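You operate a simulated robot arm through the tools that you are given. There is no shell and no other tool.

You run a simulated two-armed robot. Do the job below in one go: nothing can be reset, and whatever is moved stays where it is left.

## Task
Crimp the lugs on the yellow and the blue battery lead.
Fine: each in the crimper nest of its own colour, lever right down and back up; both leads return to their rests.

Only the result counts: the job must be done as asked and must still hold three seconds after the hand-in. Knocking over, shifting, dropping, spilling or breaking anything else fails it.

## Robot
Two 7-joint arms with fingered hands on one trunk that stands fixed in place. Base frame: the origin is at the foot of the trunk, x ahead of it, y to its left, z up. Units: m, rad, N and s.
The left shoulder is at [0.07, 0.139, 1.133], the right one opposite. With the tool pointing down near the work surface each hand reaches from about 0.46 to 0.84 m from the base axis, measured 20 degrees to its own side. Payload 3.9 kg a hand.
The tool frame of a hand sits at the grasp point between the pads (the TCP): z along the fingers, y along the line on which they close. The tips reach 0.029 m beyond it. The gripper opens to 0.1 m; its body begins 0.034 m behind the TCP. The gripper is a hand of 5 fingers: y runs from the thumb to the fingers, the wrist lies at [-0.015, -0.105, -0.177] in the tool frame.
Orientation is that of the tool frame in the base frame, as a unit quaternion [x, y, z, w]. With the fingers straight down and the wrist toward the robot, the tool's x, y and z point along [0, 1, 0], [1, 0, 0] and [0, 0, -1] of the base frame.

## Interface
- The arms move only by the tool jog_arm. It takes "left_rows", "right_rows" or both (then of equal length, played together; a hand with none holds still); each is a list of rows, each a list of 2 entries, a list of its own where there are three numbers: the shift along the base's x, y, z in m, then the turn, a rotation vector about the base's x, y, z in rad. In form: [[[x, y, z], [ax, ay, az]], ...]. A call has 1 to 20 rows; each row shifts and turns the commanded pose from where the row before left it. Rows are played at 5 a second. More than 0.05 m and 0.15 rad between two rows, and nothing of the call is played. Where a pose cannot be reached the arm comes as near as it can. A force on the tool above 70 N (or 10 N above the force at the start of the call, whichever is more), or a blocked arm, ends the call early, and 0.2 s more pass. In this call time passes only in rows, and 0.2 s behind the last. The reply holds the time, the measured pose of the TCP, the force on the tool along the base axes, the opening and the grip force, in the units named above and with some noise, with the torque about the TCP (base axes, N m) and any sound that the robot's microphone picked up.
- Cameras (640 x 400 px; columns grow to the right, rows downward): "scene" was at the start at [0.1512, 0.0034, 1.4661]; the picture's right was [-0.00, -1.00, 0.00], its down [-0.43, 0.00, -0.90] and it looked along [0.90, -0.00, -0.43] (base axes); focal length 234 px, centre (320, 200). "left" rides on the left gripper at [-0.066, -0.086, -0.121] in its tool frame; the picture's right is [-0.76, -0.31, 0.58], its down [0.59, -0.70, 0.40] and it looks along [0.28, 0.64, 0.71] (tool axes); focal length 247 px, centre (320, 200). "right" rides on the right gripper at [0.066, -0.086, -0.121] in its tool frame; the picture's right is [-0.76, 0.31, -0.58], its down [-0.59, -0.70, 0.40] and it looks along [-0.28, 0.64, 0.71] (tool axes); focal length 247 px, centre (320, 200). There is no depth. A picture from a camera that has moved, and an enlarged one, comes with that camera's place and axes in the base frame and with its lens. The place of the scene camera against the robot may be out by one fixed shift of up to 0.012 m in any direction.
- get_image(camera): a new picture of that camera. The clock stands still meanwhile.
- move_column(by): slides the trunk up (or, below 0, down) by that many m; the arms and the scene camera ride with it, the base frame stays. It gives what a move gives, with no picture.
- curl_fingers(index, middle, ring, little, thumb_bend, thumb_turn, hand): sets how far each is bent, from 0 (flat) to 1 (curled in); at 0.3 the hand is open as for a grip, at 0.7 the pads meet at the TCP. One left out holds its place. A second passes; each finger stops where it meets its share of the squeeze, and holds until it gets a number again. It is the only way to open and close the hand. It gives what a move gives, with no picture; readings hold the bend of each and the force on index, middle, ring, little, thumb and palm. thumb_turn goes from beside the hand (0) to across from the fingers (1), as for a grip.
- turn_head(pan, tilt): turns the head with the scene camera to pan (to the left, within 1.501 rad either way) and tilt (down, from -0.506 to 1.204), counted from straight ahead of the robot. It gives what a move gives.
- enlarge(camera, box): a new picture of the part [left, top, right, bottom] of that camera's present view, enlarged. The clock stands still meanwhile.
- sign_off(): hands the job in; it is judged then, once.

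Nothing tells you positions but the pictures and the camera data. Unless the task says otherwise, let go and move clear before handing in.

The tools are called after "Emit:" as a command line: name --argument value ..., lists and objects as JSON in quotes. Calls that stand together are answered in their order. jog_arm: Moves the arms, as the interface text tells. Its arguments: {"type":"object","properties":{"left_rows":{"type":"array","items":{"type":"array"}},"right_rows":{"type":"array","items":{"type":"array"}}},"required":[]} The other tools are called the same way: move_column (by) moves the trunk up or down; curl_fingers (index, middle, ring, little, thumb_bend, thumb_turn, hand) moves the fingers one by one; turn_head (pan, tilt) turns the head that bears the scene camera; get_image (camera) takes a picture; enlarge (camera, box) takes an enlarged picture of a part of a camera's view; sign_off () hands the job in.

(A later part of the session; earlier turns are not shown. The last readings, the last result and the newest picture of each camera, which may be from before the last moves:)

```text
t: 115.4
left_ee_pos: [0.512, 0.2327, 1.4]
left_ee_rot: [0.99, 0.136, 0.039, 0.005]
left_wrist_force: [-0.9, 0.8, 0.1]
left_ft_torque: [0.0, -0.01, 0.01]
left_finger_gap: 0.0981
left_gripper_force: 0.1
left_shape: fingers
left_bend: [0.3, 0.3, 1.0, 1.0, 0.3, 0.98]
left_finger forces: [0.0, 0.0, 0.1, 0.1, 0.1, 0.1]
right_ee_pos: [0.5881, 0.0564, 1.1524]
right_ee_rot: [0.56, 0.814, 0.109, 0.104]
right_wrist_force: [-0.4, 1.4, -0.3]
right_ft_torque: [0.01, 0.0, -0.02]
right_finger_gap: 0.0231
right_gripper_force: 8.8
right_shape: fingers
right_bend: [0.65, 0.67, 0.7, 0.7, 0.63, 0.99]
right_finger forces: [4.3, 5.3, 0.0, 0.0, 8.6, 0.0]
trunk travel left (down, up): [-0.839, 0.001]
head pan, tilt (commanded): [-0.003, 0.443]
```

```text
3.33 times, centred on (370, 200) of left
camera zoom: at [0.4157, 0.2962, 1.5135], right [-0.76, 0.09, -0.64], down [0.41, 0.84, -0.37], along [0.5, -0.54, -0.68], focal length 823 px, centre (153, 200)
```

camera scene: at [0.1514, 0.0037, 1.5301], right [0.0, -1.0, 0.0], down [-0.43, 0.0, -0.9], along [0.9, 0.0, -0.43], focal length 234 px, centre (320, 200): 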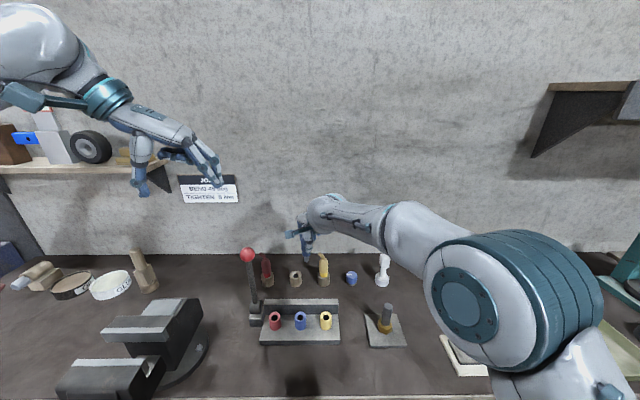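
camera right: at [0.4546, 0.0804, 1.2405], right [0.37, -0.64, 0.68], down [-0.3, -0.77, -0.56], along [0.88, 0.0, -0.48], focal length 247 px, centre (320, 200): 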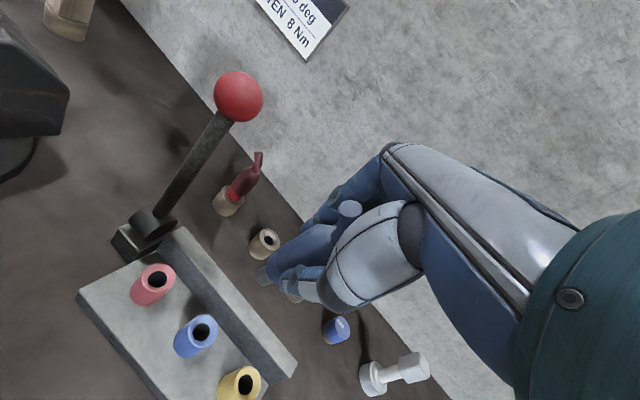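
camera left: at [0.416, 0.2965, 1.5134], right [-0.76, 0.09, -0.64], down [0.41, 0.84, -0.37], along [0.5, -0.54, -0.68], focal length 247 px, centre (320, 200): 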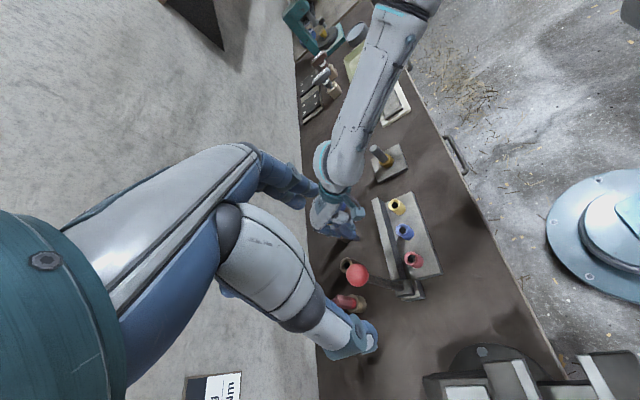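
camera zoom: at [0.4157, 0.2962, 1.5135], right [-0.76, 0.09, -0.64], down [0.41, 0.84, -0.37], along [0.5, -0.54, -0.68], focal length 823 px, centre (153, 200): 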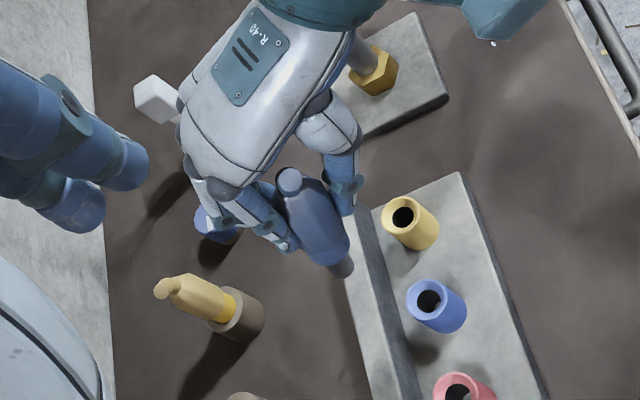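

Above the blue nest with stable posture. I'll lower by column to just above the nest and measure alignment.

Emit:
move_column --by -0.075

Emit:
enlarge --camera "scene" --box '[270, 230, 350, 310]'

Emit:
enlarge --camera "left" --box '[340, 140, 420, 240]'

Emit:
enlarge --camera "right" --box '[190, 230, 310, 350]'

```text
t: 116.5
left_ee_pos: [0.5121, 0.2336, 1.324]
left_ee_rot: [0.99, 0.136, 0.04, 0.004]
left_wrist_force: [0.1, -0.7, 0.5]
left_ft_torque: [0.0, 0.03, 0.04]
left_finger_gap: 0.0987
left_gripper_force: 0.1
left_shape: fingers
left_bend: [0.3, 0.3, 1.0, 1.0, 0.3, 0.98]
left_finger forces: [0.0, 0.0, 0.0, 0.1, 0.0, 0.1]
right_ee_pos: [0.5889, 0.056, 1.078]
right_ee_rot: [0.559, 0.815, 0.111, 0.104]
right_wrist_force: [0.1, -0.3, -1.1]
right_ft_torque: [-0.02, 0.03, -0.02]
right_finger_gap: 0.0234
right_gripper_force: 9.4
right_shape: fingers
right_bend: [0.65, 0.67, 0.7, 0.7, 0.63, 0.99]
right_finger forces: [4.3, 5.2, 0.0, 0.1, 8.7, 0.0]
trunk travel left (down, up): [-0.764, 0.076]
head pan, tilt (commanded): [-0.003, 0.443]
```

```text
5.00 times, centred on (310, 270) of scene
camera zoom: at [0.1513, 0.0033, 1.4551], right [0.0, -1.0, 0.0], down [-0.43, 0.0, -0.9], along [0.9, 0.0, -0.43], focal length 1172 px, centre (370, -150)
```

zoom: 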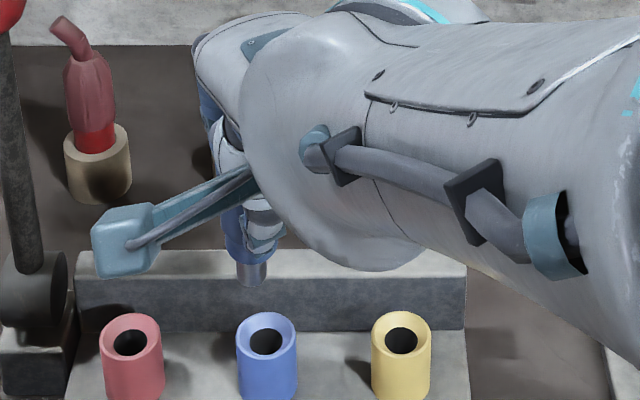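

```text
4.00 times, centred on (380, 190) of left
camera zoom: at [0.4154, 0.2961, 1.4387], right [-0.76, 0.09, -0.64], down [0.41, 0.84, -0.37], along [0.5, -0.54, -0.68], focal length 988 px, centre (80, 240)
```

zoom: 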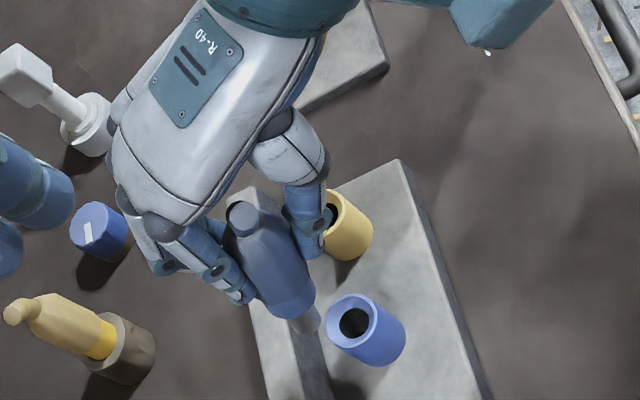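

```text
3.33 times, centred on (250, 290) of right
camera zoom: at [0.4545, 0.0804, 1.1656], right [0.37, -0.64, 0.68], down [-0.3, -0.77, -0.56], along [0.88, 0.0, -0.48], focal length 823 px, centre (553, -100)
```

zoom: 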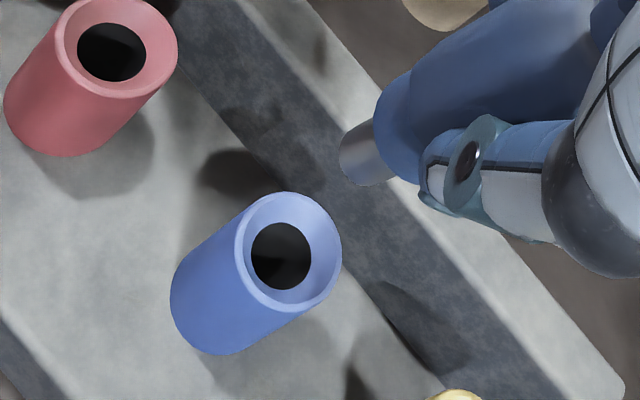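

The blue lead seems to have rotated in the grip when its post touched the bench. I'll zoom in to judge how it is tilted.

Emit:
enlarge --camera "left" --box '[350, 170, 410, 230]'

Emit:
enlarge --camera "scene" --box '[280, 240, 320, 300]'

Emit:
enlarge --camera "right" --box '[230, 190, 370, 330]'

```text
6.67 times, centred on (380, 200) of left
camera zoom: at [0.4154, 0.2961, 1.4387], right [-0.76, 0.09, -0.64], down [0.41, 0.84, -0.37], along [0.5, -0.54, -0.68], focal length 1646 px, centre (-80, 200)
```

zoom: 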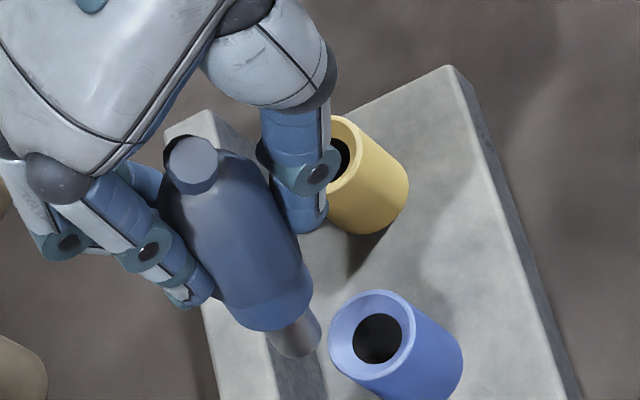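

```text
6.67 times, centred on (300, 270) of scene
camera zoom: at [0.1513, 0.0033, 1.4551], right [0.0, -1.0, 0.0], down [-0.43, 0.0, -0.9], along [0.9, 0.0, -0.43], focal length 1562 px, centre (453, -267)
```

zoom: 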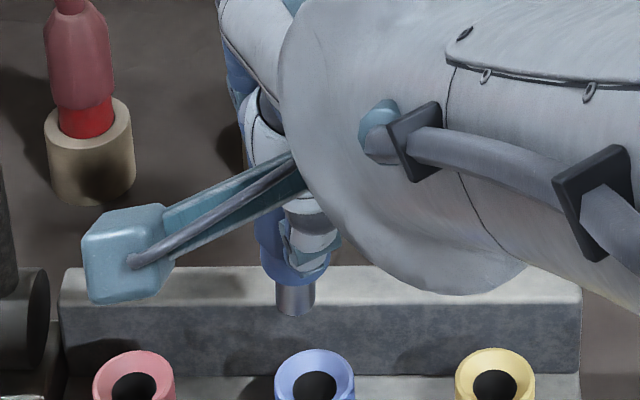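

```text
2.86 times, centred on (300, 260) of right
camera zoom: at [0.4545, 0.0804, 1.1656], right [0.37, -0.64, 0.68], down [-0.3, -0.77, -0.56], along [0.88, 0.0, -0.48], focal length 706 px, centre (377, 29)
```

zoom: 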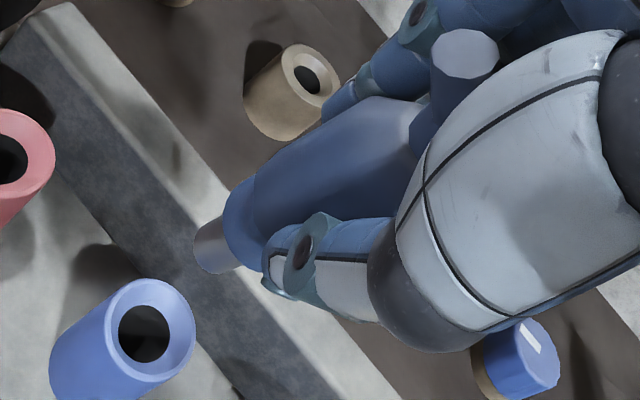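

Confirmed: the lead is pitched in the grip by about 0.29 rad (tip forward) and 0.05 rad sideways. I'll rotate the hand to bring the lead vertical again, then re-measure.

Emit:
jog_arm --right_rows '[[[0.003, 0, 0.003], [-0.0125, 0.0725, 0]], [[0.003, 0, 0.003], [-0.0125, 0.0725, 0]], [[0.003, 0, 0.003], [-0.0125, 0.0725, 0]], [[0.003, 0, 0.003], [-0.0125, 0.0725, 0]], [[0, 0, 0], [0, 0, 0]]]'

Emit:
enlarge --camera "left" --box '[350, 170, 410, 230]'

Emit:
enlarge --camera "scene" --box '[280, 240, 320, 300]'

Emit:
enlarge --camera "right" --box '[190, 210, 310, 330]'

```text
t: 117.7
left_ee_pos: [0.5103, 0.2318, 1.3252]
left_ee_rot: [0.99, 0.136, 0.04, 0.005]
left_wrist_force: [0.2, -0.5, 0.4]
left_ft_torque: [-0.01, 0.01, -0.01]
left_finger_gap: 0.0984
left_gripper_force: 0.1
left_shape: fingers
left_bend: [0.3, 0.3, 1.0, 1.0, 0.3, 0.98]
left_finger forces: [0.1, 0.0, 0.1, 0.0, 0.1, 0.1]
right_ee_pos: [0.5993, 0.0567, 1.0888]
right_ee_rot: [0.567, 0.824, 0.007, -0.002]
right_wrist_force: [-0.7, 0.5, -0.7]
right_ft_torque: [-0.01, 0.01, -0.04]
right_finger_gap: 0.023
right_gripper_force: 9.1
right_shape: fingers
right_bend: [0.65, 0.67, 0.7, 0.7, 0.63, 0.99]
right_finger forces: [4.5, 5.4, 0.0, 0.0, 8.6, 0.0]
trunk travel left (down, up): [-0.764, 0.076]
head pan, tilt (commanded): [-0.003, 0.443]
```

```text
6.67 times, centred on (380, 200) of left
camera zoom: at [0.415, 0.2963, 1.4387], right [-0.76, 0.09, -0.64], down [0.41, 0.84, -0.37], along [0.5, -0.54, -0.68], focal length 1646 px, centre (-80, 200)
```

zoom: 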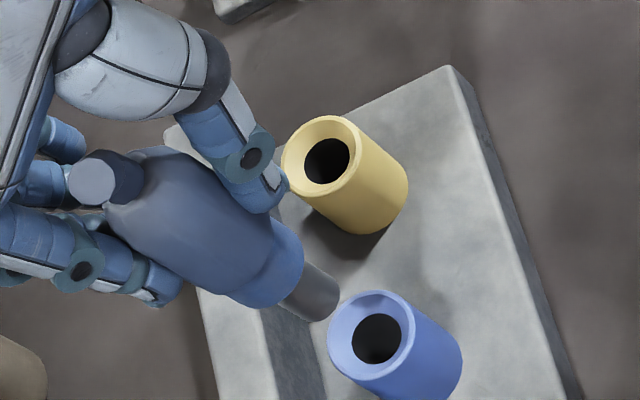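

```text
6.67 times, centred on (300, 270) of scene
camera zoom: at [0.1509, 0.0035, 1.4552], right [0.0, -1.0, 0.0], down [-0.43, 0.0, -0.9], along [0.9, 0.0, -0.43], focal length 1562 px, centre (453, -267)
```

zoom: 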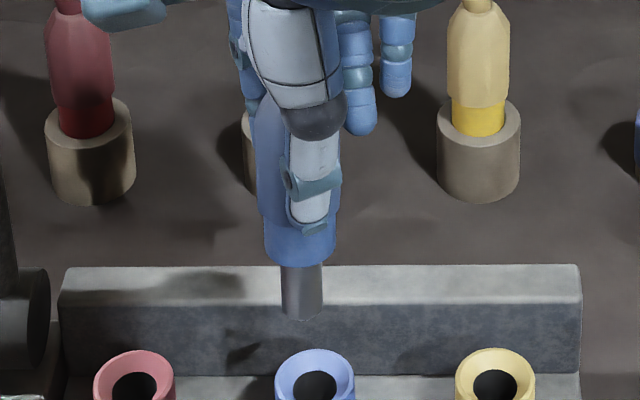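

```text
3.33 times, centred on (250, 270) of right
camera zoom: at [0.4965, 0.0859, 1.2105], right [0.55, -0.61, 0.57], down [-0.44, -0.8, -0.41], along [0.7, -0.03, -0.71], focal length 823 px, centre (553, -33)
```

zoom: 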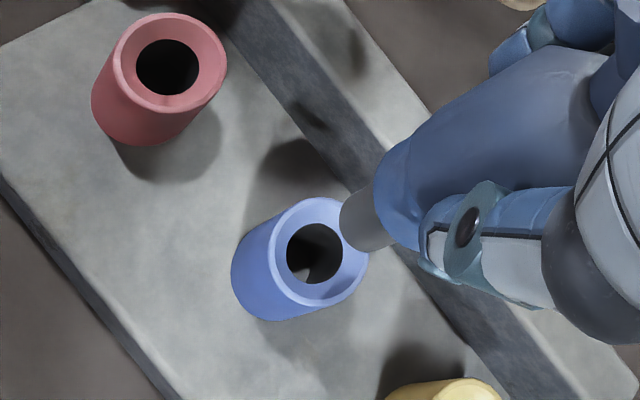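

The lead is vertical again with the hand pointing straight down. The post is ~42 mm above the nest, about 2 mm too near and 3 mm too far left. I'll correct and lower 27 mm.

Emit:
jog_arm --right_rows '[[[0.002, -0.003, 0], [0, 0, 0]], [[0, 0, 0], [0, 0, 0]]]'

Emit:
move_column --by -0.027

Emit:
enlarge --camera "left" --box '[350, 160, 410, 220]'

Emit:
enlarge --camera "scene" --box '[280, 230, 320, 290]'

Emit:
enlarge --camera "right" --box '[190, 190, 310, 310]'

```text
t: 118.3
left_ee_pos: [0.5113, 0.2333, 1.3252]
left_ee_rot: [0.99, 0.136, 0.04, 0.004]
left_wrist_force: [0.1, -0.8, 1.3]
left_ft_torque: [0.02, -0.01, 0.04]
left_finger_gap: 0.0985
left_gripper_force: 0.1
left_shape: fingers
left_bend: [0.3, 0.3, 1.0, 1.0, 0.3, 0.98]
left_finger forces: [0.0, 0.0, 0.1, 0.0, 0.0, 0.1]
right_ee_pos: [0.6017, 0.0542, 1.0882]
right_ee_rot: [0.567, 0.823, 0.008, -0.001]
right_wrist_force: [0.0, -0.2, -0.3]
right_ft_torque: [-0.01, -0.03, -0.02]
right_finger_gap: 0.0231
right_gripper_force: 9.2
right_shape: fingers
right_bend: [0.65, 0.67, 0.7, 0.7, 0.63, 0.99]
right_finger forces: [4.4, 5.4, 0.0, 0.1, 8.6, 0.1]
trunk travel left (down, up): [-0.764, 0.076]
head pan, tilt (commanded): [-0.003, 0.443]
```

```text
t: 119.1
left_ee_pos: [0.5115, 0.233, 1.2978]
left_ee_rot: [0.99, 0.136, 0.039, 0.005]
left_wrist_force: [-0.2, -0.6, 0.6]
left_ft_torque: [-0.03, 0.01, 0.02]
left_finger_gap: 0.0986
left_gripper_force: 0.0
left_shape: fingers
left_bend: [0.3, 0.3, 1.0, 1.0, 0.3, 0.98]
left_finger forces: [0.0, 0.0, 0.0, 0.0, 0.1, 0.0]
right_ee_pos: [0.6021, 0.0527, 1.063]
right_ee_rot: [0.567, 0.824, 0.007, -0.001]
right_wrist_force: [0.1, -0.1, -0.4]
right_ft_torque: [-0.01, -0.03, 0.0]
right_finger_gap: 0.0229
right_gripper_force: 9.1
right_shape: fingers
right_bend: [0.65, 0.67, 0.7, 0.7, 0.63, 0.99]
right_finger forces: [4.4, 5.5, 0.1, 0.0, 8.7, 0.1]
trunk travel left (down, up): [-0.737, 0.103]
head pan, tilt (commanded): [-0.003, 0.443]
```

```text
6.67 times, centred on (380, 190) of left
camera zoom: at [0.4151, 0.2961, 1.4117], right [-0.76, 0.09, -0.64], down [0.41, 0.84, -0.37], along [0.5, -0.54, -0.68], focal length 1646 px, centre (-80, 267)
```

zoom: 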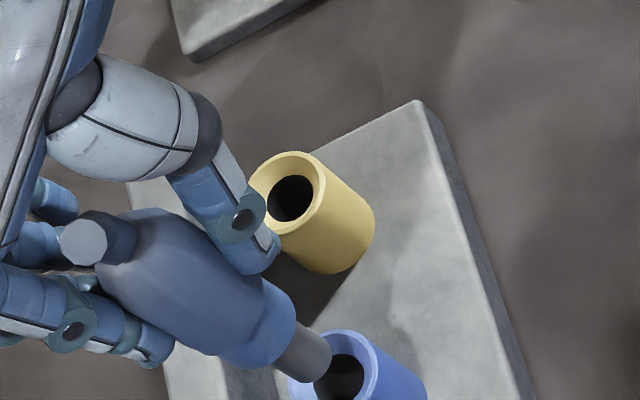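

```text
6.67 times, centred on (300, 260) of scene
camera zoom: at [0.151, 0.0033, 1.4281], right [0.0, -1.0, 0.0], down [-0.43, 0.0, -0.9], along [0.9, 0.0, -0.43], focal length 1562 px, centre (453, -200)
```

zoom: 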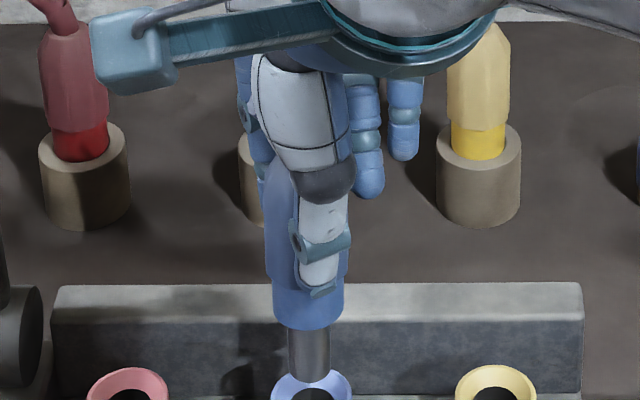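

```text
3.33 times, centred on (250, 250) of right
camera zoom: at [0.4985, 0.0828, 1.1833], right [0.55, -0.61, 0.57], down [-0.44, -0.8, -0.41], along [0.71, -0.03, -0.71], focal length 823 px, centre (553, 33)
```

zoom: 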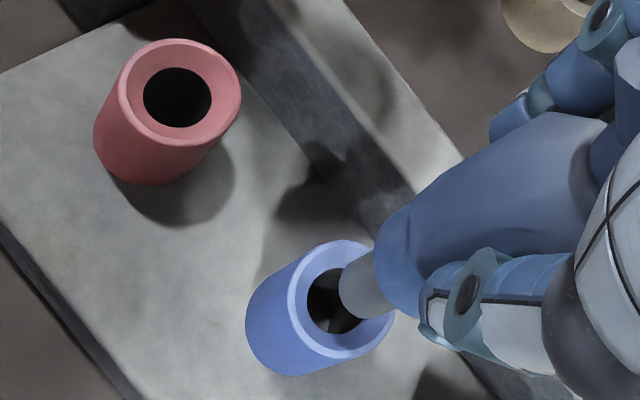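

Aligned within about 2 mm, with an ~18 mm gap. Lowering 12 mm and checking again.

Emit:
move_column --by -0.012

Emit:
enlarge --camera "left" --box '[350, 160, 410, 220]'

Emit:
enlarge --camera "scene" --box '[280, 240, 320, 300]'

Emit:
enlarge --camera "right" --box '[220, 210, 300, 290]'

```text
t: 119.7
left_ee_pos: [0.5106, 0.2317, 1.2848]
left_ee_rot: [0.99, 0.136, 0.04, 0.005]
left_wrist_force: [0.4, 0.1, 0.1]
left_ft_torque: [0.01, 0.03, -0.01]
left_finger_gap: 0.0984
left_gripper_force: 0.1
left_shape: fingers
left_bend: [0.3, 0.3, 1.0, 1.0, 0.3, 0.98]
left_finger forces: [0.0, 0.0, 0.0, 0.0, 0.0, 0.1]
right_ee_pos: [0.6022, 0.054, 1.0507]
right_ee_rot: [0.567, 0.824, 0.007, -0.002]
right_wrist_force: [-0.5, 0.1, -1.1]
right_ft_torque: [0.0, -0.01, -0.01]
right_finger_gap: 0.0229
right_gripper_force: 9.2
right_shape: fingers
right_bend: [0.65, 0.67, 0.7, 0.7, 0.63, 0.99]
right_finger forces: [4.3, 5.3, 0.0, 0.0, 8.6, 0.0]
trunk travel left (down, up): [-0.725, 0.115]
head pan, tilt (commanded): [-0.003, 0.443]
```

```text
6.67 times, centred on (380, 190) of left
camera zoom: at [0.4153, 0.2961, 1.3997], right [-0.76, 0.09, -0.64], down [0.41, 0.84, -0.37], along [0.5, -0.54, -0.68], focal length 1646 px, centre (-80, 267)
```

zoom: 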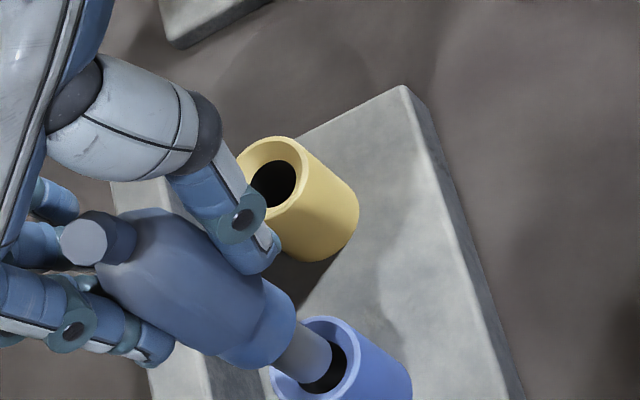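

```text
6.67 times, centred on (300, 270) of scene
camera zoom: at [0.1511, 0.0033, 1.4161], right [0.0, -1.0, 0.0], down [-0.43, 0.0, -0.9], along [0.9, 0.0, -0.43], focal length 1562 px, centre (453, -267)
```

zoom: 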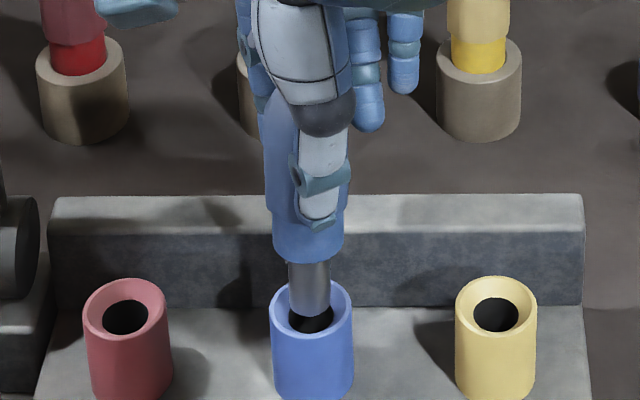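

```text
5.00 times, centred on (260, 250) of right
camera zoom: at [0.4986, 0.0829, 1.1712], right [0.55, -0.61, 0.57], down [-0.44, -0.8, -0.41], along [0.7, -0.03, -0.71], focal length 1235 px, centre (620, -50)
```

zoom: 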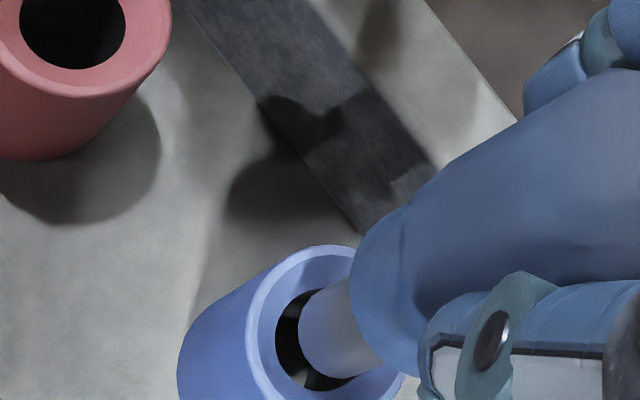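

The post is right at the nest mouth and centred. Continuing down in small steps with force checks.

Emit:
move_column --by -0.007

Emit:
move_column --by -0.005

Emit:
enlarge --camera "left" --box '[350, 160, 410, 220]'

Emit:
enlarge --camera "scene" --box '[280, 240, 320, 300]'

```text
t: 120.2
left_ee_pos: [0.5112, 0.2327, 1.2787]
left_ee_rot: [0.99, 0.136, 0.039, 0.005]
left_wrist_force: [0.1, 0.3, -0.4]
left_ft_torque: [0.0, 0.01, 0.01]
left_finger_gap: 0.0982
left_gripper_force: 0.0
left_shape: fingers
left_bend: [0.3, 0.3, 1.0, 1.0, 0.3, 0.98]
left_finger forces: [0.0, 0.0, 0.1, 0.0, 0.0, 0.0]
right_ee_pos: [0.6026, 0.0537, 1.0427]
right_ee_rot: [0.567, 0.824, 0.007, -0.002]
right_wrist_force: [-0.2, 0.5, -0.8]
right_ft_torque: [0.0, -0.02, -0.02]
right_finger_gap: 0.0233
right_gripper_force: 9.8
right_shape: fingers
right_bend: [0.65, 0.67, 0.7, 0.7, 0.63, 0.99]
right_finger forces: [4.4, 5.4, 0.0, 0.0, 8.5, 0.0]
trunk travel left (down, up): [-0.718, 0.122]
head pan, tilt (commanded): [-0.003, 0.443]
```

```text
t: 120.8
left_ee_pos: [0.5116, 0.2323, 1.2734]
left_ee_rot: [0.99, 0.137, 0.039, 0.005]
left_wrist_force: [0.2, 0.1, -0.1]
left_ft_torque: [0.0, 0.02, 0.03]
left_finger_gap: 0.0983
left_gripper_force: 0.1
left_shape: fingers
left_bend: [0.3, 0.3, 1.0, 1.0, 0.3, 0.98]
left_finger forces: [0.0, 0.0, 0.0, 0.0, 0.0, 0.0]
right_ee_pos: [0.6023, 0.0528, 1.0372]
right_ee_rot: [0.567, 0.824, 0.007, -0.002]
right_wrist_force: [-0.5, -0.3, -0.7]
right_ft_torque: [0.01, 0.01, 0.01]
right_finger_gap: 0.0232
right_gripper_force: 8.9
right_shape: fingers
right_bend: [0.65, 0.67, 0.7, 0.7, 0.63, 0.99]
right_finger forces: [4.3, 5.4, 0.0, 0.0, 8.5, 0.0]
trunk travel left (down, up): [-0.713, 0.127]
head pan, tilt (commanded): [-0.003, 0.443]
```

```text
6.67 times, centred on (380, 190) of left
camera zoom: at [0.4155, 0.2962, 1.3876], right [-0.76, 0.09, -0.64], down [0.41, 0.84, -0.37], along [0.5, -0.54, -0.68], focal length 1646 px, centre (-80, 267)
```

zoom: 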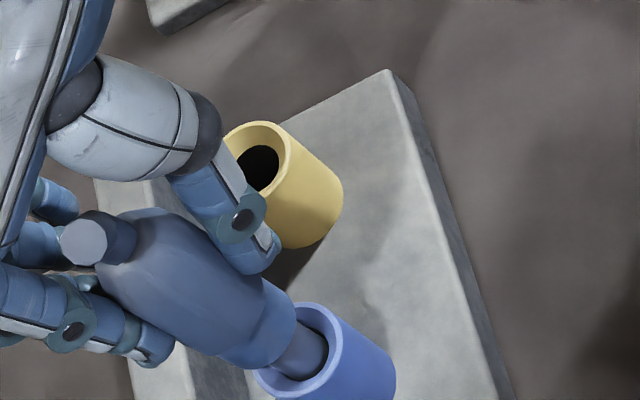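

```text
6.67 times, centred on (300, 270) of scene
camera zoom: at [0.1514, 0.0034, 1.4041], right [0.0, -1.0, 0.0], down [-0.43, 0.0, -0.9], along [0.9, 0.0, -0.43], focal length 1562 px, centre (453, -267)
```

zoom: 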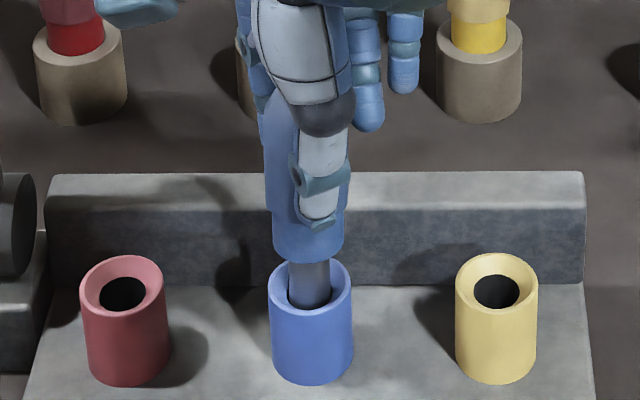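

The post is in the hole with no side force. Continuing down to the seat.

Emit:
move_column --by -0.008

Emit:
move_column --by -0.005

Emit:
move_column --by -0.003

Emit:
enlarge --camera "scene" --box '[280, 230, 320, 290]'

```text
t: 121.3
left_ee_pos: [0.5107, 0.232, 1.2659]
left_ee_rot: [0.99, 0.136, 0.04, 0.006]
left_wrist_force: [-0.4, 0.0, -0.6]
left_ft_torque: [-0.07, -0.02, 0.02]
left_finger_gap: 0.0981
left_gripper_force: 0.1
left_shape: fingers
left_bend: [0.3, 0.3, 1.0, 1.0, 0.3, 0.98]
left_finger forces: [0.0, 0.1, 0.0, 0.1, 0.0, 0.0]
right_ee_pos: [0.6017, 0.0536, 1.0299]
right_ee_rot: [0.567, 0.824, 0.008, -0.001]
right_wrist_force: [-0.8, -0.5, -1.0]
right_ft_torque: [0.01, -0.03, 0.0]
right_finger_gap: 0.0229
right_gripper_force: 8.9
right_shape: fingers
right_bend: [0.65, 0.67, 0.7, 0.7, 0.63, 0.99]
right_finger forces: [4.5, 5.4, 0.1, 0.0, 8.6, 0.0]
trunk travel left (down, up): [-0.705, 0.135]
head pan, tilt (commanded): [-0.003, 0.443]
```

```text
t: 121.9
left_ee_pos: [0.5114, 0.2321, 1.261]
left_ee_rot: [0.99, 0.136, 0.04, 0.006]
left_wrist_force: [-0.2, 0.0, -0.1]
left_ft_torque: [0.01, 0.01, -0.04]
left_finger_gap: 0.0984
left_gripper_force: 0.1
left_shape: fingers
left_bend: [0.3, 0.3, 1.0, 1.0, 0.3, 0.98]
left_finger forces: [0.0, 0.0, 0.0, 0.1, 0.0, 0.0]
right_ee_pos: [0.6034, 0.0524, 1.0247]
right_ee_rot: [0.567, 0.824, 0.008, -0.001]
right_wrist_force: [-0.5, 0.2, -1.6]
right_ft_torque: [0.04, -0.04, 0.02]
right_finger_gap: 0.0233
right_gripper_force: 9.9
right_shape: fingers
right_bend: [0.65, 0.67, 0.7, 0.7, 0.63, 0.99]
right_finger forces: [4.4, 5.3, 0.1, 0.1, 8.6, 0.1]
trunk travel left (down, up): [-0.7, 0.14]
head pan, tilt (commanded): [-0.003, 0.443]
```

```text
t: 122.4
left_ee_pos: [0.5118, 0.2327, 1.2575]
left_ee_rot: [0.99, 0.136, 0.04, 0.004]
left_wrist_force: [-0.9, 0.3, -0.6]
left_ft_torque: [0.01, 0.01, 0.04]
left_finger_gap: 0.0985
left_gripper_force: 0.2
left_shape: fingers
left_bend: [0.3, 0.3, 1.0, 1.0, 0.3, 0.98]
left_finger forces: [0.0, 0.0, 0.1, 0.0, 0.0, 0.0]
right_ee_pos: [0.6026, 0.0538, 1.0213]
right_ee_rot: [0.568, 0.823, 0.007, -0.001]
right_wrist_force: [-0.1, 0.1, -2.4]
right_ft_torque: [0.03, -0.02, 0.0]
right_finger_gap: 0.0228
right_gripper_force: 9.4
right_shape: fingers
right_bend: [0.65, 0.67, 0.7, 0.7, 0.63, 0.99]
right_finger forces: [4.4, 5.3, 0.0, 0.0, 8.7, 0.0]
trunk travel left (down, up): [-0.697, 0.143]
head pan, tilt (commanded): [-0.003, 0.443]
```

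```text
6.67 times, centred on (300, 260) of scene
camera zoom: at [0.1512, 0.0034, 1.3881], right [0.0, -1.0, 0.0], down [-0.43, 0.0, -0.9], along [0.9, 0.0, -0.43], focal length 1562 px, centre (453, -200)
```

zoom: 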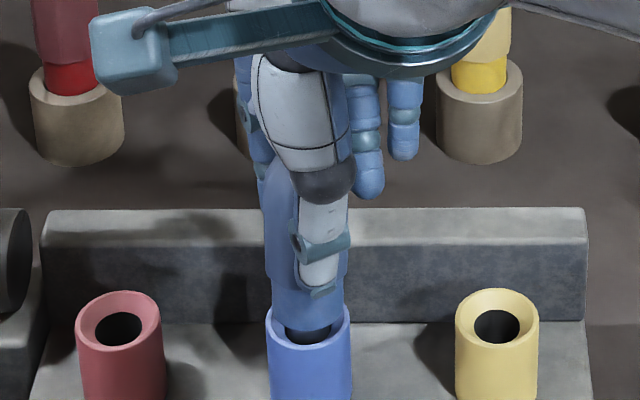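

Ring now entering the nest mouth. A few more small steps to the seat.

Emit:
move_column --by -0.003

Emit:
move_column --by -0.002

Emit:
move_column --by -0.002

Emit:
enlarge --camera "scene" --box '[280, 230, 320, 290]'

```text
t: 122.9
left_ee_pos: [0.5117, 0.2315, 1.2543]
left_ee_rot: [0.99, 0.136, 0.039, 0.006]
left_wrist_force: [-0.2, 0.2, 0.3]
left_ft_torque: [0.01, 0.0, 0.03]
left_finger_gap: 0.0987
left_gripper_force: 0.0
left_shape: fingers
left_bend: [0.3, 0.3, 1.0, 1.0, 0.3, 0.98]
left_finger forces: [0.1, 0.2, 0.0, 0.0, 0.0, 0.1]
right_ee_pos: [0.6021, 0.0539, 1.018]
right_ee_rot: [0.567, 0.824, 0.007, -0.002]
right_wrist_force: [-0.9, 0.1, -0.4]
right_ft_torque: [0.03, 0.02, 0.02]
right_finger_gap: 0.0231
right_gripper_force: 9.3
right_shape: fingers
right_bend: [0.65, 0.67, 0.7, 0.7, 0.63, 0.99]
right_finger forces: [4.3, 5.2, 0.1, 0.0, 8.7, 0.1]
trunk travel left (down, up): [-0.694, 0.146]
head pan, tilt (commanded): [-0.003, 0.443]
```

```text
t: 123.4
left_ee_pos: [0.5113, 0.2332, 1.2535]
left_ee_rot: [0.99, 0.136, 0.039, 0.006]
left_wrist_force: [0.7, -0.8, -0.1]
left_ft_torque: [0.01, 0.0, -0.02]
left_finger_gap: 0.0986
left_gripper_force: 0.1
left_shape: fingers
left_bend: [0.3, 0.3, 1.0, 1.0, 0.3, 0.98]
left_finger forces: [0.1, 0.0, 0.0, 0.0, 0.0, 0.0]
right_ee_pos: [0.603, 0.0547, 1.0178]
right_ee_rot: [0.567, 0.824, 0.008, -0.001]
right_wrist_force: [-1.8, 0.1, 4.0]
right_ft_torque: [-0.02, 0.07, -0.02]
right_finger_gap: 0.0231
right_gripper_force: 9.7
right_shape: fingers
right_bend: [0.66, 0.67, 0.7, 0.7, 0.63, 0.99]
right_finger forces: [4.4, 5.4, 0.0, 0.0, 10.0, 0.0]
trunk travel left (down, up): [-0.692, 0.148]
head pan, tilt (commanded): [-0.003, 0.443]
```

```text
t: 124.0
left_ee_pos: [0.5107, 0.2324, 1.2526]
left_ee_rot: [0.99, 0.136, 0.041, 0.005]
left_wrist_force: [0.2, -0.2, 0.3]
left_ft_torque: [0.0, 0.02, 0.0]
left_finger_gap: 0.0987
left_gripper_force: 0.0
left_shape: fingers
left_bend: [0.3, 0.3, 1.0, 1.0, 0.3, 0.98]
left_finger forces: [0.1, 0.1, 0.0, 0.0, 0.1, 0.2]
right_ee_pos: [0.6021, 0.0534, 1.0165]
right_ee_rot: [0.567, 0.823, 0.008, 0.0]
right_wrist_force: [-2.2, 1.1, 8.5]
right_ft_torque: [0.0, 0.08, 0.01]
right_finger_gap: 0.0231
right_gripper_force: 11.3
right_shape: fingers
right_bend: [0.66, 0.72, 0.7, 0.7, 0.62, 0.99]
right_finger forces: [4.7, 5.8, 0.0, 0.0, 11.5, 0.0]
trunk travel left (down, up): [-0.69, 0.15]
head pan, tilt (commanded): [-0.003, 0.443]
```

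```text
6.67 times, centred on (300, 260) of scene
camera zoom: at [0.1496, 0.0034, 1.3814], right [0.0, -1.0, 0.0], down [-0.43, 0.0, -0.9], along [0.9, 0.0, -0.43], focal length 1562 px, centre (453, -200)
```

zoom: 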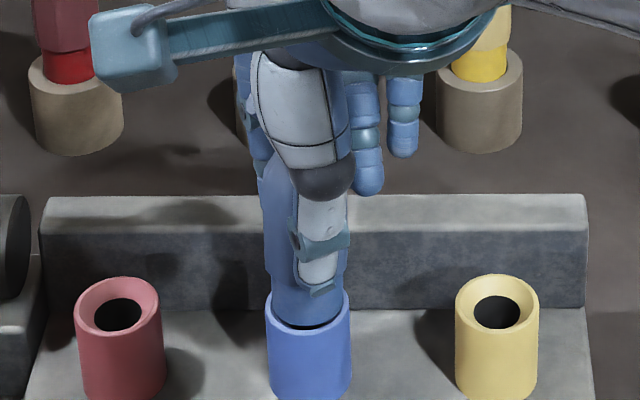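

Seated (8.5 N upward). I'll open the right hand around it so the lead stands free, and check.

Emit:
curl_fingers --hand "right" --index 0.42 --middle 0.42 --ring 0.42 --little 0.42 --thumb_bend 0.42 --thumb_turn 0.98

Emit:
get_image --camera "left"

Emit:
enlarge --camera "scene" --box '[260, 200, 340, 300]'

Emit:
get_image --camera "right"

```text
t: 125.0
left_ee_pos: [0.511, 0.2332, 1.2518]
left_ee_rot: [0.99, 0.137, 0.04, 0.006]
left_wrist_force: [0.2, 0.6, -0.2]
left_ft_torque: [0.01, 0.01, 0.01]
left_finger_gap: 0.0984
left_gripper_force: 0.0
left_shape: fingers
left_bend: [0.3, 0.3, 1.0, 1.0, 0.3, 0.98]
left_finger forces: [0.1, 0.0, 0.0, 0.0, 0.1, 0.0]
right_ee_pos: [0.6017, 0.054, 1.0145]
right_ee_rot: [0.567, 0.824, 0.006, -0.001]
right_wrist_force: [-0.2, -0.4, 0.4]
right_ft_torque: [0.02, 0.02, 0.0]
right_finger_gap: 0.0696
right_gripper_force: 0.0
right_shape: fingers
right_bend: [0.42, 0.42, 0.42, 0.42, 0.42, 0.97]
right_finger forces: [0.0, 0.0, 0.1, 0.0, 0.0, 0.0]
trunk travel left (down, up): [-0.69, 0.15]
head pan, tilt (commanded): [-0.003, 0.443]
```

```text
taken
camera left: at [0.4152, 0.2962, 1.3647], right [-0.76, 0.09, -0.64], down [0.41, 0.84, -0.37], along [0.5, -0.54, -0.68], focal length 247 px, centre (320, 200)
```

left: 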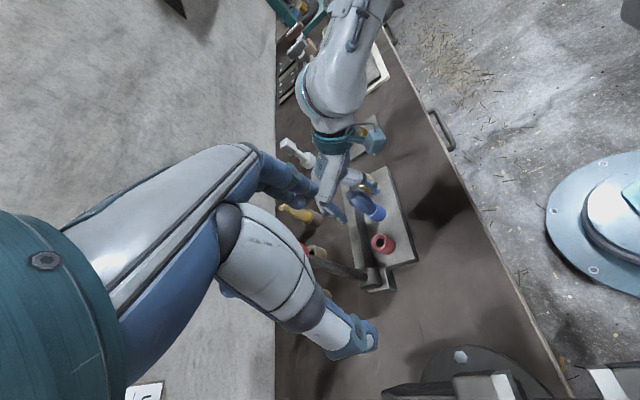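

```text
4.00 times, centred on (300, 250) of scene
camera zoom: at [0.151, 0.0034, 1.3811], right [0.0, -1.0, 0.0], down [-0.43, 0.0, -0.9], along [0.9, 0.0, -0.43], focal length 937 px, centre (400, 0)
```

zoom: 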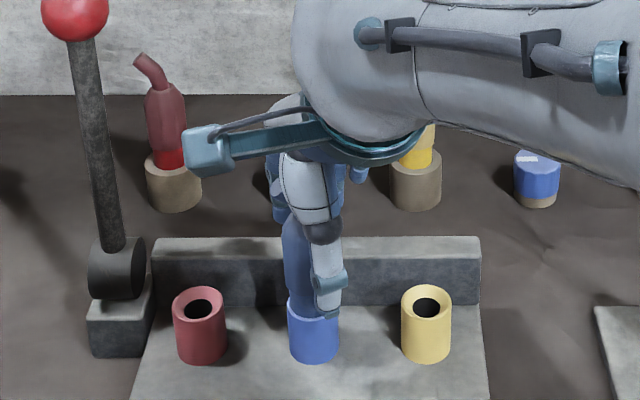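

```text
taken
camera right: at [0.4985, 0.0829, 1.1362], right [0.55, -0.61, 0.57], down [-0.44, -0.8, -0.41], along [0.7, -0.03, -0.71], focal length 247 px, centre (320, 200)
```

right: 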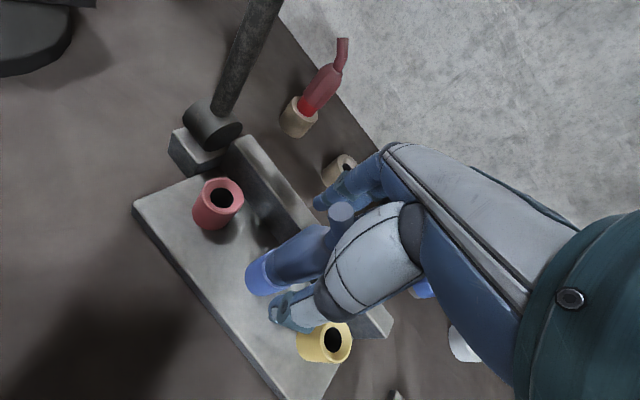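

The blue lead stands free in its nest. Now the lever again: I'll tilt the left hand forward and bring it above the ball, this time keeping ring and little curled in.

Emit:
jog_arm --left_rows '[[[0.02, -0.018, 0.0], [0.0266, -0.0964, 0]], [[0.02, -0.018, 0.0], [0.0266, -0.0964, 0]], [[0.02, -0.018, 0.0], [0.0266, -0.0964, 0]], [[0.009, -0.0055, -0.006], [0, 0, 0]], [[0, 0, 0], [0, 0, 0]]]'

Emit:
get_image --camera "left"

Emit:
get_image --camera "scene"

```text
t: 126.2
left_ee_pos: [0.5803, 0.174, 1.2445]
left_ee_rot: [0.973, 0.132, 0.188, -0.015]
left_wrist_force: [0.2, 0.2, 0.5]
left_ft_torque: [0.0, 0.03, -0.02]
left_finger_gap: 0.0985
left_gripper_force: 0.0
left_shape: fingers
left_bend: [0.3, 0.3, 1.0, 1.0, 0.3, 0.98]
left_finger forces: [0.1, 0.0, 0.1, 0.0, 0.0, 0.1]
right_ee_pos: [0.6015, 0.0537, 1.0161]
right_ee_rot: [0.567, 0.824, 0.007, -0.002]
right_wrist_force: [-0.5, 0.3, 0.9]
right_ft_torque: [-0.02, -0.04, -0.01]
right_finger_gap: 0.0696
right_gripper_force: 0.1
right_shape: fingers
right_bend: [0.42, 0.42, 0.42, 0.42, 0.42, 0.97]
right_finger forces: [0.0, 0.1, 0.0, 0.1, 0.1, 0.1]
trunk travel left (down, up): [-0.69, 0.15]
head pan, tilt (commanded): [-0.003, 0.443]
```

```text
taken
camera left: at [0.4554, 0.2296, 1.3316], right [-0.55, 0.15, -0.82], down [0.49, 0.86, -0.17], along [0.68, -0.49, -0.54], focal length 247 px, centre (320, 200)
```

left: 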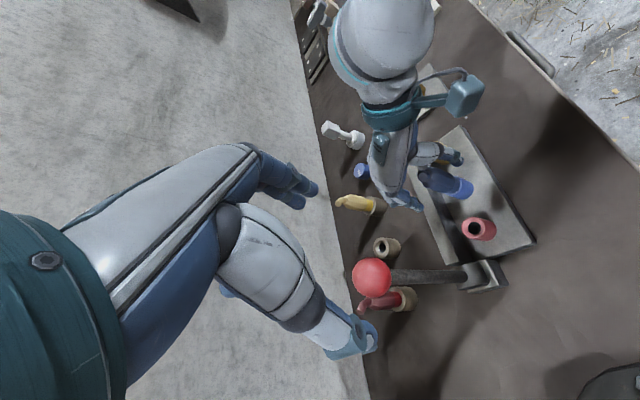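

```text
taken
camera scene: at [0.1507, 0.0035, 1.3812], right [0.0, -1.0, 0.0], down [-0.43, 0.0, -0.9], along [0.9, 0.0, -0.43], focal length 234 px, centre (320, 200)
```

scene: 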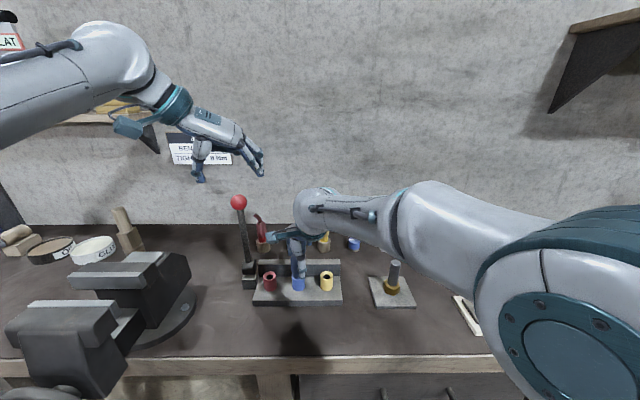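

Same pre-grasp view as before. I'll advance onto the ball.

Emit:
jog_arm --left_rows '[[[0.0088, 0.0018, -0.0236], [0, 0, 0]], [[0.0087, 0.0018, -0.0236], [0, 0, 0]], [[0.0087, 0.0017, -0.0236], [0, 0, 0]], [[0.0087, 0.0017, -0.0236], [0, 0, 0]], [[0, 0, 0], [0, 0, 0]]]'

Emit:
get_image --camera "left"

Emit:
enlarge --camera "scene" --box '[170, 150, 330, 250]'

```text
t: 127.4
left_ee_pos: [0.6151, 0.1807, 1.1508]
left_ee_rot: [0.973, 0.133, 0.187, -0.015]
left_wrist_force: [0.6, 0.1, 0.1]
left_ft_torque: [-0.03, 0.02, 0.0]
left_finger_gap: 0.0983
left_gripper_force: 0.0
left_shape: fingers
left_bend: [0.3, 0.3, 1.0, 1.0, 0.3, 0.98]
left_finger forces: [0.1, 0.0, 0.1, 0.0, 0.0, 0.1]
right_ee_pos: [0.6013, 0.0532, 1.0151]
right_ee_rot: [0.566, 0.824, 0.008, -0.001]
right_wrist_force: [-0.3, 0.2, 0.7]
right_ft_torque: [-0.01, -0.02, 0.01]
right_finger_gap: 0.0694
right_gripper_force: 0.0
right_shape: fingers
right_bend: [0.42, 0.42, 0.42, 0.42, 0.42, 0.97]
right_finger forces: [0.1, 0.0, 0.0, 0.0, 0.1, 0.1]
trunk travel left (down, up): [-0.69, 0.15]
head pan, tilt (commanded): [-0.003, 0.443]
```

```text
taken
camera left: at [0.4896, 0.2361, 1.2364], right [-0.55, 0.15, -0.82], down [0.49, 0.86, -0.17], along [0.68, -0.49, -0.54], focal length 247 px, centre (320, 200)
```

left: 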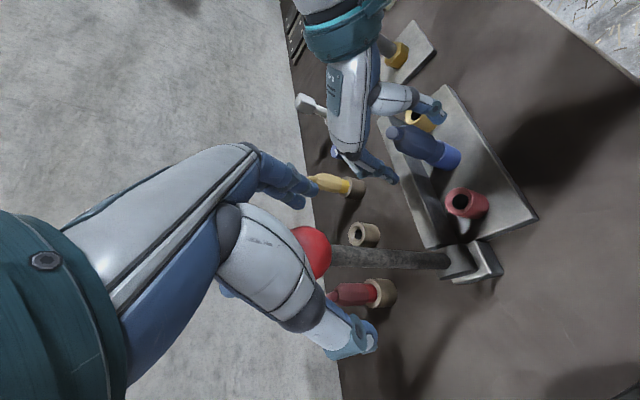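

```text
4.00 times, centred on (250, 200) of scene
camera zoom: at [0.1507, 0.0031, 1.3812], right [0.0, -1.0, 0.0], down [-0.43, 0.0, -0.9], along [0.9, 0.0, -0.43], focal length 937 px, centre (600, 200)
```

zoom: 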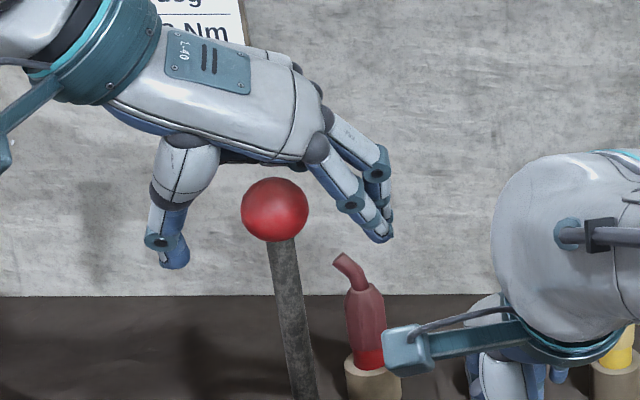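

The ball is in place between thumb and fingers. Before pulling, I'll lift the right hand straight off the free-standing blue lead and move it right, to give the left hand room.

Emit:
jog_arm --right_rows '[[[0, 0, 0.012], [0, 0, 0]], [[0, 0, 0.012], [0, 0, 0]], [[0, 0, 0.012], [0, 0, 0]]]'

Emit:
get_image --camera "right"

```text
t: 128.2
left_ee_pos: [0.6145, 0.1818, 1.1501]
left_ee_rot: [0.973, 0.132, 0.188, -0.014]
left_wrist_force: [-1.0, 0.0, -0.8]
left_ft_torque: [0.0, -0.03, -0.05]
left_finger_gap: 0.0984
left_gripper_force: 0.0
left_shape: fingers
left_bend: [0.3, 0.3, 1.0, 1.0, 0.3, 0.98]
left_finger forces: [0.1, 0.0, 0.2, 0.0, 0.0, 0.1]
right_ee_pos: [0.6031, 0.0548, 1.0497]
right_ee_rot: [0.567, 0.824, 0.008, -0.001]
right_wrist_force: [-0.3, 0.9, 0.6]
right_ft_torque: [0.02, -0.01, 0.0]
right_finger_gap: 0.0695
right_gripper_force: 0.0
right_shape: fingers
right_bend: [0.42, 0.42, 0.42, 0.42, 0.42, 0.97]
right_finger forces: [0.0, 0.1, 0.1, 0.0, 0.1, 0.0]
trunk travel left (down, up): [-0.69, 0.15]
head pan, tilt (commanded): [-0.003, 0.443]
```

```text
taken
camera right: at [0.4989, 0.0838, 1.1709], right [0.55, -0.61, 0.57], down [-0.44, -0.8, -0.41], along [0.7, -0.03, -0.71], focal length 247 px, centre (320, 200)
```

right: 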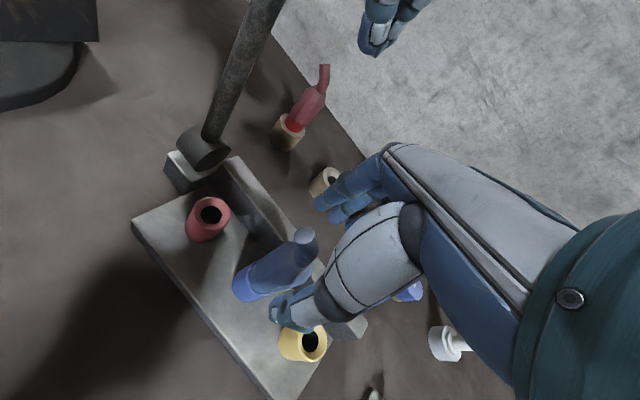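

The blue lead stays put in the nest as the hand rises. Continuing up and then to the right.

Emit:
jog_arm --right_rows '[[[0, 0, 0.015], [0, 0, 0]], [[0, 0, 0.015], [0, 0, 0]], [[0, 0, 0.015], [0, 0, 0]], [[0, 0, 0.012], [0, 0, 0]], [[0, -0.012, 0], [0, 0, 0]], [[0, -0.012, 0], [0, 0, 0]], [[0, -0.012, 0], [0, 0, 0]], [[0, -0.012, 0], [0, 0, 0]], [[0, -0.012, 0], [0, 0, 0]], [[0, 0, 0], [0, 0, 0]]]'

Emit:
enlarge --camera "right" --box '[100, 150, 340, 350]'

Emit:
get_image --camera "scene"

```text
t: 130.4
left_ee_pos: [0.6148, 0.1821, 1.1499]
left_ee_rot: [0.973, 0.133, 0.187, -0.015]
left_wrist_force: [0.7, -0.1, 0.2]
left_ft_torque: [0.02, 0.0, 0.0]
left_finger_gap: 0.0983
left_gripper_force: 0.0
left_shape: fingers
left_bend: [0.3, 0.3, 1.0, 1.0, 0.3, 0.98]
left_finger forces: [0.0, 0.0, 0.1, 0.0, 0.0, 0.1]
right_ee_pos: [0.6036, -0.0065, 1.1082]
right_ee_rot: [0.568, 0.823, 0.007, -0.002]
right_wrist_force: [-0.4, 0.5, 0.4]
right_ft_torque: [0.02, 0.01, 0.01]
right_finger_gap: 0.0696
right_gripper_force: 0.1
right_shape: fingers
right_bend: [0.42, 0.42, 0.42, 0.42, 0.42, 0.97]
right_finger forces: [0.0, 0.0, 0.0, 0.1, 0.0, 0.0]
trunk travel left (down, up): [-0.69, 0.15]
head pan, tilt (commanded): [-0.003, 0.443]
```

```text
2.00 times, centred on (220, 250) of right
camera zoom: at [0.4987, 0.0226, 1.2295], right [0.55, -0.61, 0.57], down [-0.44, -0.8, -0.41], along [0.71, -0.03, -0.71], focal length 494 px, centre (520, 100)
```

zoom: 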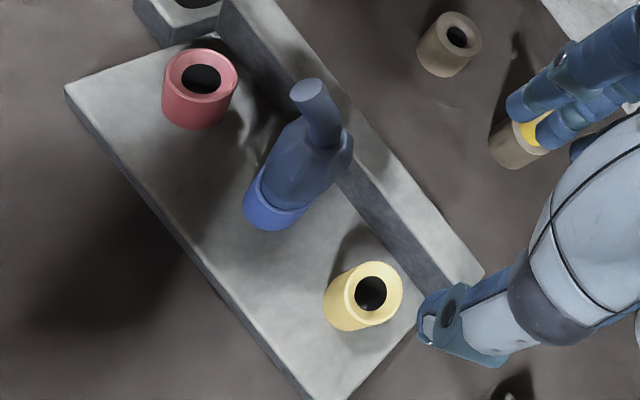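

```text
taken
camera scene: at [0.1513, 0.0037, 1.3811], right [0.0, -1.0, 0.0], down [-0.43, 0.0, -0.9], along [0.9, 0.0, -0.43], focal length 234 px, centre (320, 200)
```

scene: 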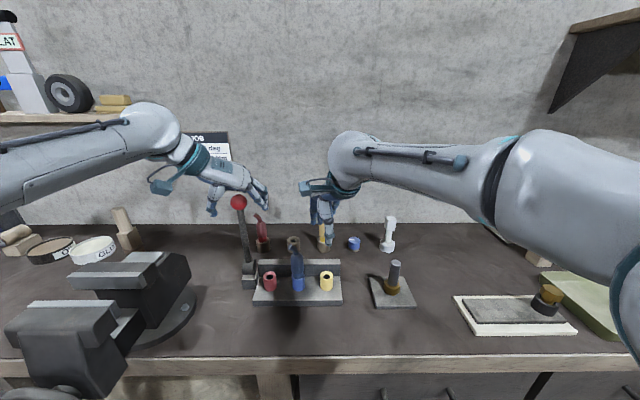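

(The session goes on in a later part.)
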